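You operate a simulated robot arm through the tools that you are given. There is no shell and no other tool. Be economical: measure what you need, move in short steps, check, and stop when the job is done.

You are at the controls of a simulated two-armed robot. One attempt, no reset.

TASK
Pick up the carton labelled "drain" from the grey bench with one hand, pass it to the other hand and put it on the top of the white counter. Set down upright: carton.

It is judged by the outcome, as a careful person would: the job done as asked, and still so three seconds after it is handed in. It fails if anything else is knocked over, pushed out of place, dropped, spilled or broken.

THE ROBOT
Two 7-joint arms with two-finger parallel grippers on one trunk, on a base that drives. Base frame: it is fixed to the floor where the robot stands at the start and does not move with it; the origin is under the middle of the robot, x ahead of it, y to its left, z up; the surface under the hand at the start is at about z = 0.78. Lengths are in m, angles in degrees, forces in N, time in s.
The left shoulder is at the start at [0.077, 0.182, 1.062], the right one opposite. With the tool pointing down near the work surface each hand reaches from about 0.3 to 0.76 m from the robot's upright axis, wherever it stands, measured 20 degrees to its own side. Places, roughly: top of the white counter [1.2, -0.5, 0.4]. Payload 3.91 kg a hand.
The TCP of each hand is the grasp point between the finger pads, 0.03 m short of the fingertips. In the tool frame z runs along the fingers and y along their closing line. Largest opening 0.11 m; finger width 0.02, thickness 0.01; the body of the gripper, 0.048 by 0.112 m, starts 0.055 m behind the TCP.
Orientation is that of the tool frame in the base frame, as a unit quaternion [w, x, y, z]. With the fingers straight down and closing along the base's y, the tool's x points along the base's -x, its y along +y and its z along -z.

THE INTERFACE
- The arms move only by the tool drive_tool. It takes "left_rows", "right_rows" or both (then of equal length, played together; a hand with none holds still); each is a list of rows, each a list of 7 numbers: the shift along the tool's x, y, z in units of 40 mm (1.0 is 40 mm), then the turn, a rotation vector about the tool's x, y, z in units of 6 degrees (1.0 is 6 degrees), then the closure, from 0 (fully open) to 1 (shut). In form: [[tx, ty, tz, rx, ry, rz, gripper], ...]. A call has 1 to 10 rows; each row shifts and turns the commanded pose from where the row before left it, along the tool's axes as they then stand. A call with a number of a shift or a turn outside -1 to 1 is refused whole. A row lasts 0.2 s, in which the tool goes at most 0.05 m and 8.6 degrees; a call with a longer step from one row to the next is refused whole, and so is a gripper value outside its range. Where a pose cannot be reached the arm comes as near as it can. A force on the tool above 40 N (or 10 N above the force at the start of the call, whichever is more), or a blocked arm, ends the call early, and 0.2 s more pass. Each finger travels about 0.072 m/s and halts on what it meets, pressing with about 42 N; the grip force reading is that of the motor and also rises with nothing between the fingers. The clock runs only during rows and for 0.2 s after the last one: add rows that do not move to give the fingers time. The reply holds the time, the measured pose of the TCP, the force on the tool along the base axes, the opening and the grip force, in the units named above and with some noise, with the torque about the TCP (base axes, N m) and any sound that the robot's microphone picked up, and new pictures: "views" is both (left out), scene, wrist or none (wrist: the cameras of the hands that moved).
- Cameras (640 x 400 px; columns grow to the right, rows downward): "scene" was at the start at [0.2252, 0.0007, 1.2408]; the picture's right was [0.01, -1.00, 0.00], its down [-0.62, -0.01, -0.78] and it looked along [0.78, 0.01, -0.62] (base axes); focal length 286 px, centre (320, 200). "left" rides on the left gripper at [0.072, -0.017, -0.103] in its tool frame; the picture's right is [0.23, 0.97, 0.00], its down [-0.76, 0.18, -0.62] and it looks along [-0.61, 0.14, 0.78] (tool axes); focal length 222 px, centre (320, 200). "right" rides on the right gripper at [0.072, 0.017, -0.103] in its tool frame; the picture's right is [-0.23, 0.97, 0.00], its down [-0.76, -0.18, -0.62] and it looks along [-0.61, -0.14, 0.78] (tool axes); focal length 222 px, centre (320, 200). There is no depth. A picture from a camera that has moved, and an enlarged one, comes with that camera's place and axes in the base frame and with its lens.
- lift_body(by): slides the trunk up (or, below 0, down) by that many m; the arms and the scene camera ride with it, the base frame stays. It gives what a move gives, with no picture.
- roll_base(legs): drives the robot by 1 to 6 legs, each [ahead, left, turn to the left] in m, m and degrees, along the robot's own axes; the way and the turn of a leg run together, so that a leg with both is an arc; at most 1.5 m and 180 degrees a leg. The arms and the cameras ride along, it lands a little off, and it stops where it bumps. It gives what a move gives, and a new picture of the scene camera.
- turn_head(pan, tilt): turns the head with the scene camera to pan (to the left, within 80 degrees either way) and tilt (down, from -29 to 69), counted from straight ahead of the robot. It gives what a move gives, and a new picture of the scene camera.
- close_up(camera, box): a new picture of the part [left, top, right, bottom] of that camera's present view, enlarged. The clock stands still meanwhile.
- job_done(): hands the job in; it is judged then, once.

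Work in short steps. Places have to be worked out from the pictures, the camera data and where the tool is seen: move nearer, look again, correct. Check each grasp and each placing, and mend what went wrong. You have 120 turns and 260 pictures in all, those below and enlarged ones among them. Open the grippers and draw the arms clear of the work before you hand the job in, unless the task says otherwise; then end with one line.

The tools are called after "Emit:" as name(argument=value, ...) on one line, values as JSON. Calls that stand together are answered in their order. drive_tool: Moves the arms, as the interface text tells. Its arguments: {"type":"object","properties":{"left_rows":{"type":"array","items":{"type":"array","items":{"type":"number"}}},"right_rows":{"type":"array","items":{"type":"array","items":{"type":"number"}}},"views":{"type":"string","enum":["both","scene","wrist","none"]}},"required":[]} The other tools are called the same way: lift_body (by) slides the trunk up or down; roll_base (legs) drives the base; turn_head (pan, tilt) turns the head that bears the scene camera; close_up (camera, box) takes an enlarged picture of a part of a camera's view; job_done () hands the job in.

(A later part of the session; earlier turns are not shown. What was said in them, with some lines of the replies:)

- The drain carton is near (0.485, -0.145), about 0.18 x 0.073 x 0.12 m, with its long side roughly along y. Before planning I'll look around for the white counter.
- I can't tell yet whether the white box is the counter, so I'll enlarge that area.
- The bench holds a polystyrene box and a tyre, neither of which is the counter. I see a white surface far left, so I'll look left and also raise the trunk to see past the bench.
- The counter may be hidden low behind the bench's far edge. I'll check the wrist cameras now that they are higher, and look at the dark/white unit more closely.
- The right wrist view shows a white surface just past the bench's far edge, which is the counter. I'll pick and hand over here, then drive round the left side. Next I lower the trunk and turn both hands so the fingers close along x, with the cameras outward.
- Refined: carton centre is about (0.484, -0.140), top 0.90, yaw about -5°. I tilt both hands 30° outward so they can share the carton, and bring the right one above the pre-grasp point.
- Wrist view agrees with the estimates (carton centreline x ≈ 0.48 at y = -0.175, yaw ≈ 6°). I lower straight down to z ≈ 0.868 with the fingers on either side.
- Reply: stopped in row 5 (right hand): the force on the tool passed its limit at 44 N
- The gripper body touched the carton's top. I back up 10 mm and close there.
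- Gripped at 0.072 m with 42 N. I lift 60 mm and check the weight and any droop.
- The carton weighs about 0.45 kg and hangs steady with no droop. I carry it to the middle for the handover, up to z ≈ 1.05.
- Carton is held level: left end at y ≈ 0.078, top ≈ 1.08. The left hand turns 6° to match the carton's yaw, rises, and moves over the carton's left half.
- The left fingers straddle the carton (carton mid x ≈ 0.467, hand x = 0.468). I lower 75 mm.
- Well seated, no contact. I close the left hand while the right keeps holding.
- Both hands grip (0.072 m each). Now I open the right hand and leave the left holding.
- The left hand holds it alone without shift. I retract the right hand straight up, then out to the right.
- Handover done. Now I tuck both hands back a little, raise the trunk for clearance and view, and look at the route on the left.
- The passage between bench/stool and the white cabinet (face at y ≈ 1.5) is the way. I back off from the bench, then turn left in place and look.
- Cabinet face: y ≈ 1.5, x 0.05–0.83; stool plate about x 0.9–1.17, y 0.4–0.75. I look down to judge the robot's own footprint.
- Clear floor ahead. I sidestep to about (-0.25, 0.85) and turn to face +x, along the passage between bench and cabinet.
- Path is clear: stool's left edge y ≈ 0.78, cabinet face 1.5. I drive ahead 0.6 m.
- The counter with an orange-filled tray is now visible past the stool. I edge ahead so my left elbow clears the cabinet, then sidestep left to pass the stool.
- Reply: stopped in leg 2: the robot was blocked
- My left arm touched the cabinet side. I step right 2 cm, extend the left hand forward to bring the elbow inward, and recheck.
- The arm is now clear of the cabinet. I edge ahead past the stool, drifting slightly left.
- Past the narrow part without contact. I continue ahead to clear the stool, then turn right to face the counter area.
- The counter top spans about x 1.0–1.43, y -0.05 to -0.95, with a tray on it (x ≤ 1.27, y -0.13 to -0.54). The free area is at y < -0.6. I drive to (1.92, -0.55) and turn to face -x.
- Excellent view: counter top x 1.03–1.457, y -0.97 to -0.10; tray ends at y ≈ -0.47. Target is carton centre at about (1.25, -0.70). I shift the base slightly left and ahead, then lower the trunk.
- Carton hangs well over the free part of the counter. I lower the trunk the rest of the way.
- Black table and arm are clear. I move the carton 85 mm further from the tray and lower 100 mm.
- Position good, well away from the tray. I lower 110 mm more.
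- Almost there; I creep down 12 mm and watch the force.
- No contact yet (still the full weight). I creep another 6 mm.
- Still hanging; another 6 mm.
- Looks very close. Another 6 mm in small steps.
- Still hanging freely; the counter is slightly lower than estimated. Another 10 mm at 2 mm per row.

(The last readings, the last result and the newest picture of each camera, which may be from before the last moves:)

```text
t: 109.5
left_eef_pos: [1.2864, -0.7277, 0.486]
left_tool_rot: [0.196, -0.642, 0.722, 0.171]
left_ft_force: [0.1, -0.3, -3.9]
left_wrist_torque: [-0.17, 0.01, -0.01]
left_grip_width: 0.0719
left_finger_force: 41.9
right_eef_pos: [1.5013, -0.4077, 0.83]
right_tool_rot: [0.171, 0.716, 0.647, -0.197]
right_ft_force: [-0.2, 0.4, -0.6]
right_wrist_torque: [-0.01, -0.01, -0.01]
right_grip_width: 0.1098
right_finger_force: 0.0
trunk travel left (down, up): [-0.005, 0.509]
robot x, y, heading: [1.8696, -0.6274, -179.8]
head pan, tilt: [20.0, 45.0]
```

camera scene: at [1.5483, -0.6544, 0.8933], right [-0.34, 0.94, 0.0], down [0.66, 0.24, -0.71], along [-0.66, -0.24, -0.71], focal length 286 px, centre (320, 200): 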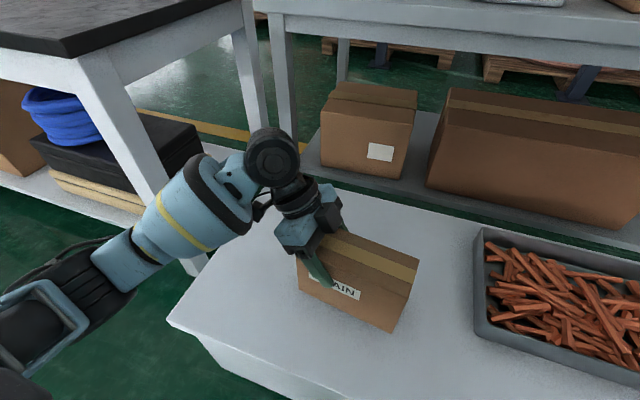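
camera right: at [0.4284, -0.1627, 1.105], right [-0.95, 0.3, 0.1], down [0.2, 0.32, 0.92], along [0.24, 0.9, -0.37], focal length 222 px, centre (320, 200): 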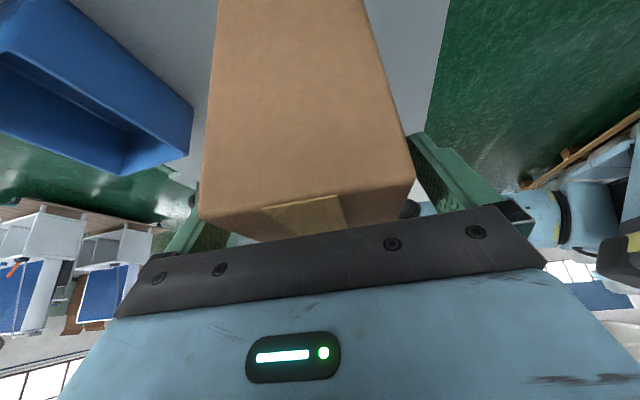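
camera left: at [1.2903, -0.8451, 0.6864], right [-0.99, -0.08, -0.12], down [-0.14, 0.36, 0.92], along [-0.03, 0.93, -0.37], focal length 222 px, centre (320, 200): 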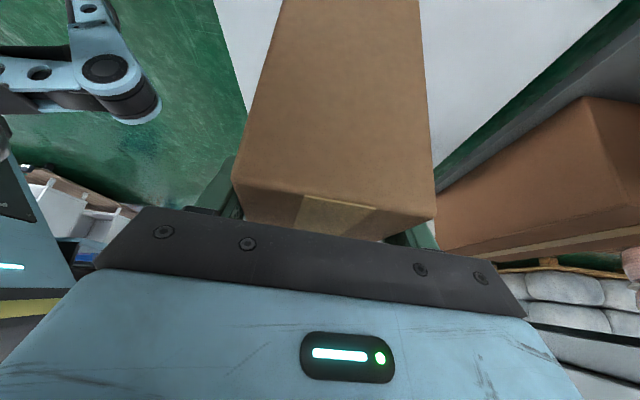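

Emit:
drive_tool(left_rows=[[0.025, 0, 0.043, 0, 0, 0, 1], [0.025, 0, 0.043, 0, 0, 0, 1], [0.025, 0, 0.043, 0, 0, 0, 1], [0.025, 0, 0.043, 0, 0, 0, 1], [0, 0, 0, 0, 0, 0, 1]], views="both")

```text
t: 110.7
left_eef_pos: [1.286, -0.7284, 0.4813]
left_tool_rot: [0.195, -0.64, 0.722, 0.176]
left_ft_force: [1.4, -5.8, 37.9]
left_wrist_torque: [0.05, -0.99, -0.39]
left_grip_width: 0.0717
left_finger_force: 41.7
right_eef_pos: [1.5039, -0.4059, 0.8304]
right_tool_rot: [0.17, 0.716, 0.647, -0.199]
right_ft_force: [-0.2, -0.1, 0.1]
right_wrist_torque: [0.03, 0.01, 0.02]
right_grip_width: 0.1102
right_finger_force: 0.0
trunk travel left (down, up): [-0.005, 0.509]
robot x, y, heading: [1.8694, -0.6243, -180.0]
head pan, tilt: [20.0, 45.0]
camera scene: at [1.5506, -0.6544, 0.8942], right [-0.34, 0.94, 0.0], down [0.66, 0.24, -0.71], along [-0.67, -0.24, -0.71], focal length 286 px, centre (320, 200)
camera left: at [1.2904, -0.8442, 0.534], right [-0.99, -0.08, -0.11], down [-0.13, 0.36, 0.92], along [-0.03, 0.93, -0.37], focal length 222 px, centre (320, 200)
```

scene: 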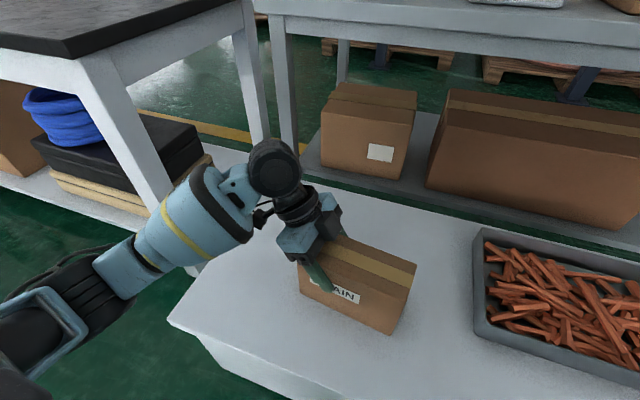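
left: 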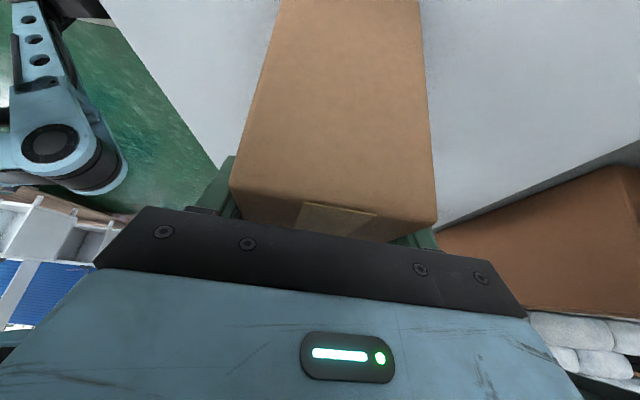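

Firm contact, with 38 N up at z ≈ 0.481. I ease up 3 mm to relieve the press and check that it rests.

Emit:
drive_tool(left_rows=[[-0.0375, 0, -0.065, 0, 0, 0, 1], [0, 0, 0, 0, 0, 0, 1]], views="none")

```text
t: 111.3
left_eef_pos: [1.2864, -0.7281, 0.4823]
left_tool_rot: [0.195, -0.642, 0.721, 0.173]
left_ft_force: [-4.4, 1.8, 17.0]
left_wrist_torque: [1.06, 1.1, 0.37]
left_grip_width: 0.0722
left_finger_force: 42.2
right_eef_pos: [1.503, -0.407, 0.8303]
right_tool_rot: [0.17, 0.717, 0.646, -0.198]
right_ft_force: [0.4, -0.4, -0.8]
right_wrist_torque: [0.01, 0.04, 0.02]
right_grip_width: 0.11
right_finger_force: 0.1
trunk travel left (down, up): [-0.005, 0.509]
robot x, y, heading: [1.8662, -0.6249, -179.9]
head pan, tilt: [20.0, 45.0]
```

It still rests with about 17 N. I ease up 1.5 mm and open the fingers.

Emit:
drive_tool(left_rows=[[-0.019, 0, -0.033, 0, 0, 0, 1], [0, 0, 0, 0, 0, 0, 0.6], [0, 0, 0, 0, 0, 0, 0.2], [0, 0, 0, 0, 0, 0, 0], [0, 0, 0, 0, 0, 0, 0], [0, 0, 0, 0, 0, 0, 0]])

```text
t: 112.7
left_eef_pos: [1.2866, -0.7283, 0.4838]
left_tool_rot: [0.196, -0.642, 0.722, 0.171]
left_ft_force: [0.0, 0.7, -0.3]
left_wrist_torque: [0.03, 0.02, 0.01]
left_grip_width: 0.1101
left_finger_force: 0.0
right_eef_pos: [1.502, -0.4069, 0.83]
right_tool_rot: [0.171, 0.717, 0.646, -0.199]
right_ft_force: [0.7, 0.1, -0.5]
right_wrist_torque: [0.02, -0.01, -0.02]
right_grip_width: 0.11
right_finger_force: 0.1
trunk travel left (down, up): [-0.005, 0.509]
robot x, y, heading: [1.8718, -0.623, -180.0]
head pan, tilt: [20.0, 45.0]
camera scene: at [1.5485, -0.6544, 0.8933], right [-0.34, 0.94, 0.0], down [0.66, 0.24, -0.71], along [-0.66, -0.24, -0.71], focal length 286 px, centre (320, 200)
camera left: at [1.29, -0.8442, 0.5355], right [-0.99, -0.08, -0.12], down [-0.14, 0.36, 0.92], along [-0.03, 0.93, -0.37], focal length 222 px, centre (320, 200)
```

scene: 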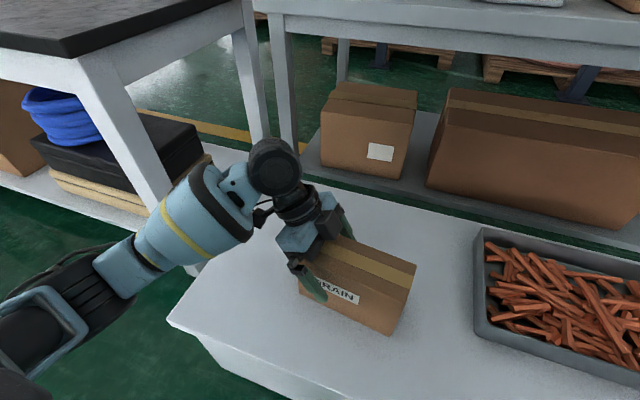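
left: 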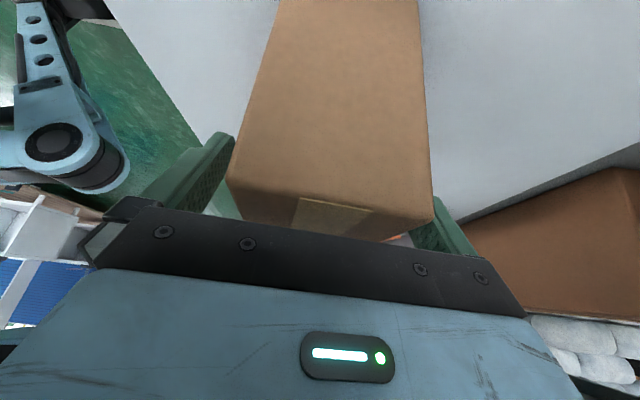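

The carton stands on its own. I lift the hand straight up and draw it back.

Emit:
drive_tool(left_rows=[[-0.2, 0, -0.346, 0, 0, 0, 0], [-0.325, 0, -0.563, 0, 0, 0, 0], [-0.325, 0, -0.563, 0, 0, 0, 0], [-0.325, 0, -0.563, 0, 0, 0, 0], [-0.325, 0, -0.563, 0, 0, 0, 0], [-0.325, 0, -0.563, 0, 0, 0, 0], [-0.067, -0.75, 0.04, 0, 0, 0, 0], [-0.067, -0.75, 0.04, 0, 0, 0, 0], [-0.067, -0.75, 0.04, 0, 0, 0, 0], [0, 0, 0, 0, 0, 0, 0]])

```text
t: 114.9
left_eef_pos: [1.3779, -0.7304, 0.6295]
left_tool_rot: [0.197, -0.641, 0.722, 0.171]
left_ft_force: [-0.1, -1.2, 0.4]
left_wrist_torque: [0.01, 0.02, 0.0]
left_grip_width: 0.1099
left_finger_force: 0.2
right_eef_pos: [1.5017, -0.407, 0.8309]
right_tool_rot: [0.17, 0.717, 0.647, -0.198]
right_ft_force: [-0.6, 0.1, 0.6]
right_wrist_torque: [-0.02, -0.02, 0.0]
right_grip_width: 0.1099
right_finger_force: 0.1
trunk travel left (down, up): [-0.005, 0.509]
robot x, y, heading: [1.8662, -0.6269, -179.8]
head pan, tilt: [20.0, 45.0]
camera scene: at [1.5485, -0.6544, 0.8933], right [-0.34, 0.94, 0.0], down [0.66, 0.24, -0.71], along [-0.66, -0.24, -0.71], focal length 286 px, centre (320, 200)
camera left: at [1.3811, -0.8474, 0.6818], right [-0.99, -0.08, -0.12], down [-0.14, 0.36, 0.92], along [-0.03, 0.93, -0.37], focal length 222 px, centre (320, 200)
```

scene: 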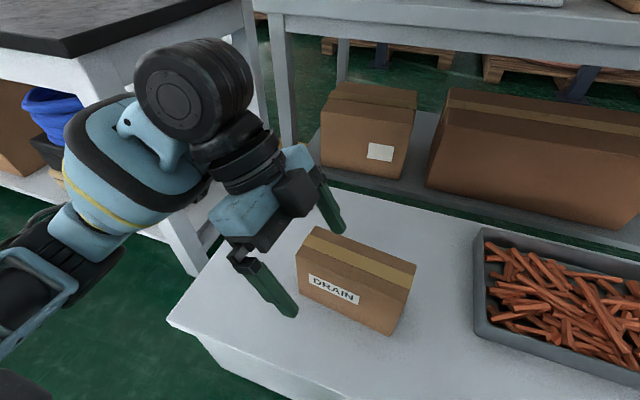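
left: 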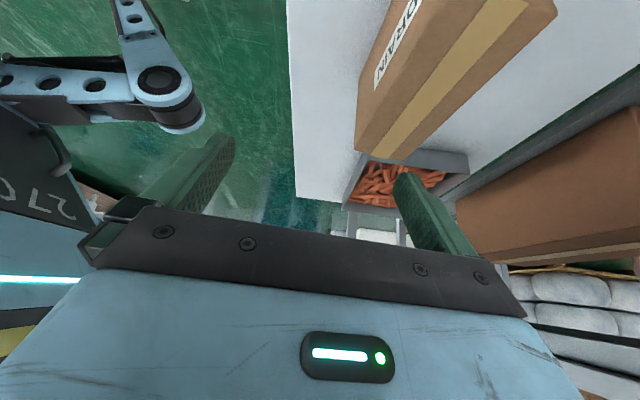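

The carton stands upright on the counter. I raise the trunk a little to draw both arms further clear, then take a last look.

Emit:
lift_body(by=0.2)

Emit:
turn_head(pan=10, tilt=50)

```text
t: 117.1
left_eef_pos: [1.3752, -0.7296, 0.8279]
left_tool_rot: [0.196, -0.642, 0.721, 0.171]
left_ft_force: [0.1, -0.2, -0.7]
left_wrist_torque: [0.01, -0.01, -0.02]
left_grip_width: 0.1101
left_finger_force: 0.0
right_eef_pos: [1.5015, -0.4064, 1.031]
right_tool_rot: [0.171, 0.717, 0.647, -0.197]
right_ft_force: [0.1, 0.3, 0.1]
right_wrist_torque: [0.0, 0.04, 0.01]
right_grip_width: 0.11
right_finger_force: 0.1
trunk travel left (down, up): [-0.205, 0.309]
robot x, y, heading: [1.873, -0.6242, -180.1]
head pan, tilt: [20.0, 45.0]
```

```text
t: 117.8
left_eef_pos: [1.3767, -0.7311, 0.8292]
left_tool_rot: [0.196, -0.641, 0.722, 0.171]
left_ft_force: [0.1, -0.8, 0.4]
left_wrist_torque: [0.02, -0.02, 0.03]
left_grip_width: 0.1099
left_finger_force: 0.0
right_eef_pos: [1.5014, -0.4069, 1.031]
right_tool_rot: [0.171, 0.717, 0.646, -0.198]
right_ft_force: [0.8, -0.4, -0.1]
right_wrist_torque: [0.01, -0.06, -0.02]
right_grip_width: 0.1103
right_finger_force: 0.2
trunk travel left (down, up): [-0.205, 0.309]
robot x, y, heading: [1.8683, -0.6251, -179.9]
head pan, tilt: [10.0, 50.0]
camera scene: at [1.6199, -0.6399, 1.1001], right [-0.18, 0.98, 0.0], down [0.75, 0.13, -0.64], along [-0.63, -0.11, -0.77], focal length 286 px, centre (320, 200)
```

scene: 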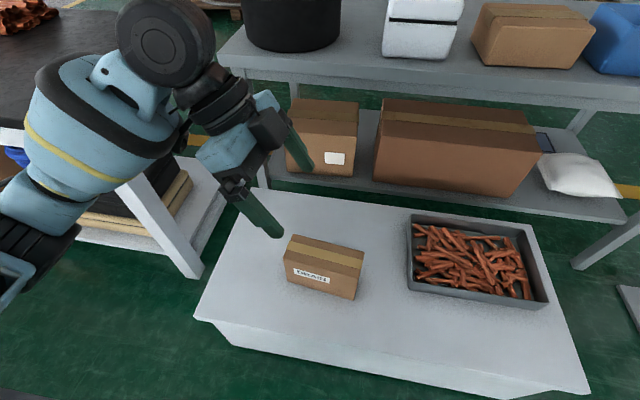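

The carton is upright on the counter, clear of the tray. Nothing in view is disturbed, and both hands are open and clear, so I hand in.

Emit:
job_done()

```text
The job is handed in.
```

The "drain" carton was picked up with the right hand, passed to the left, and now stands upright on the white counter. Nothing in view was knocked over or moved, though my left arm briefly touched the tall white cabinet on the way round.
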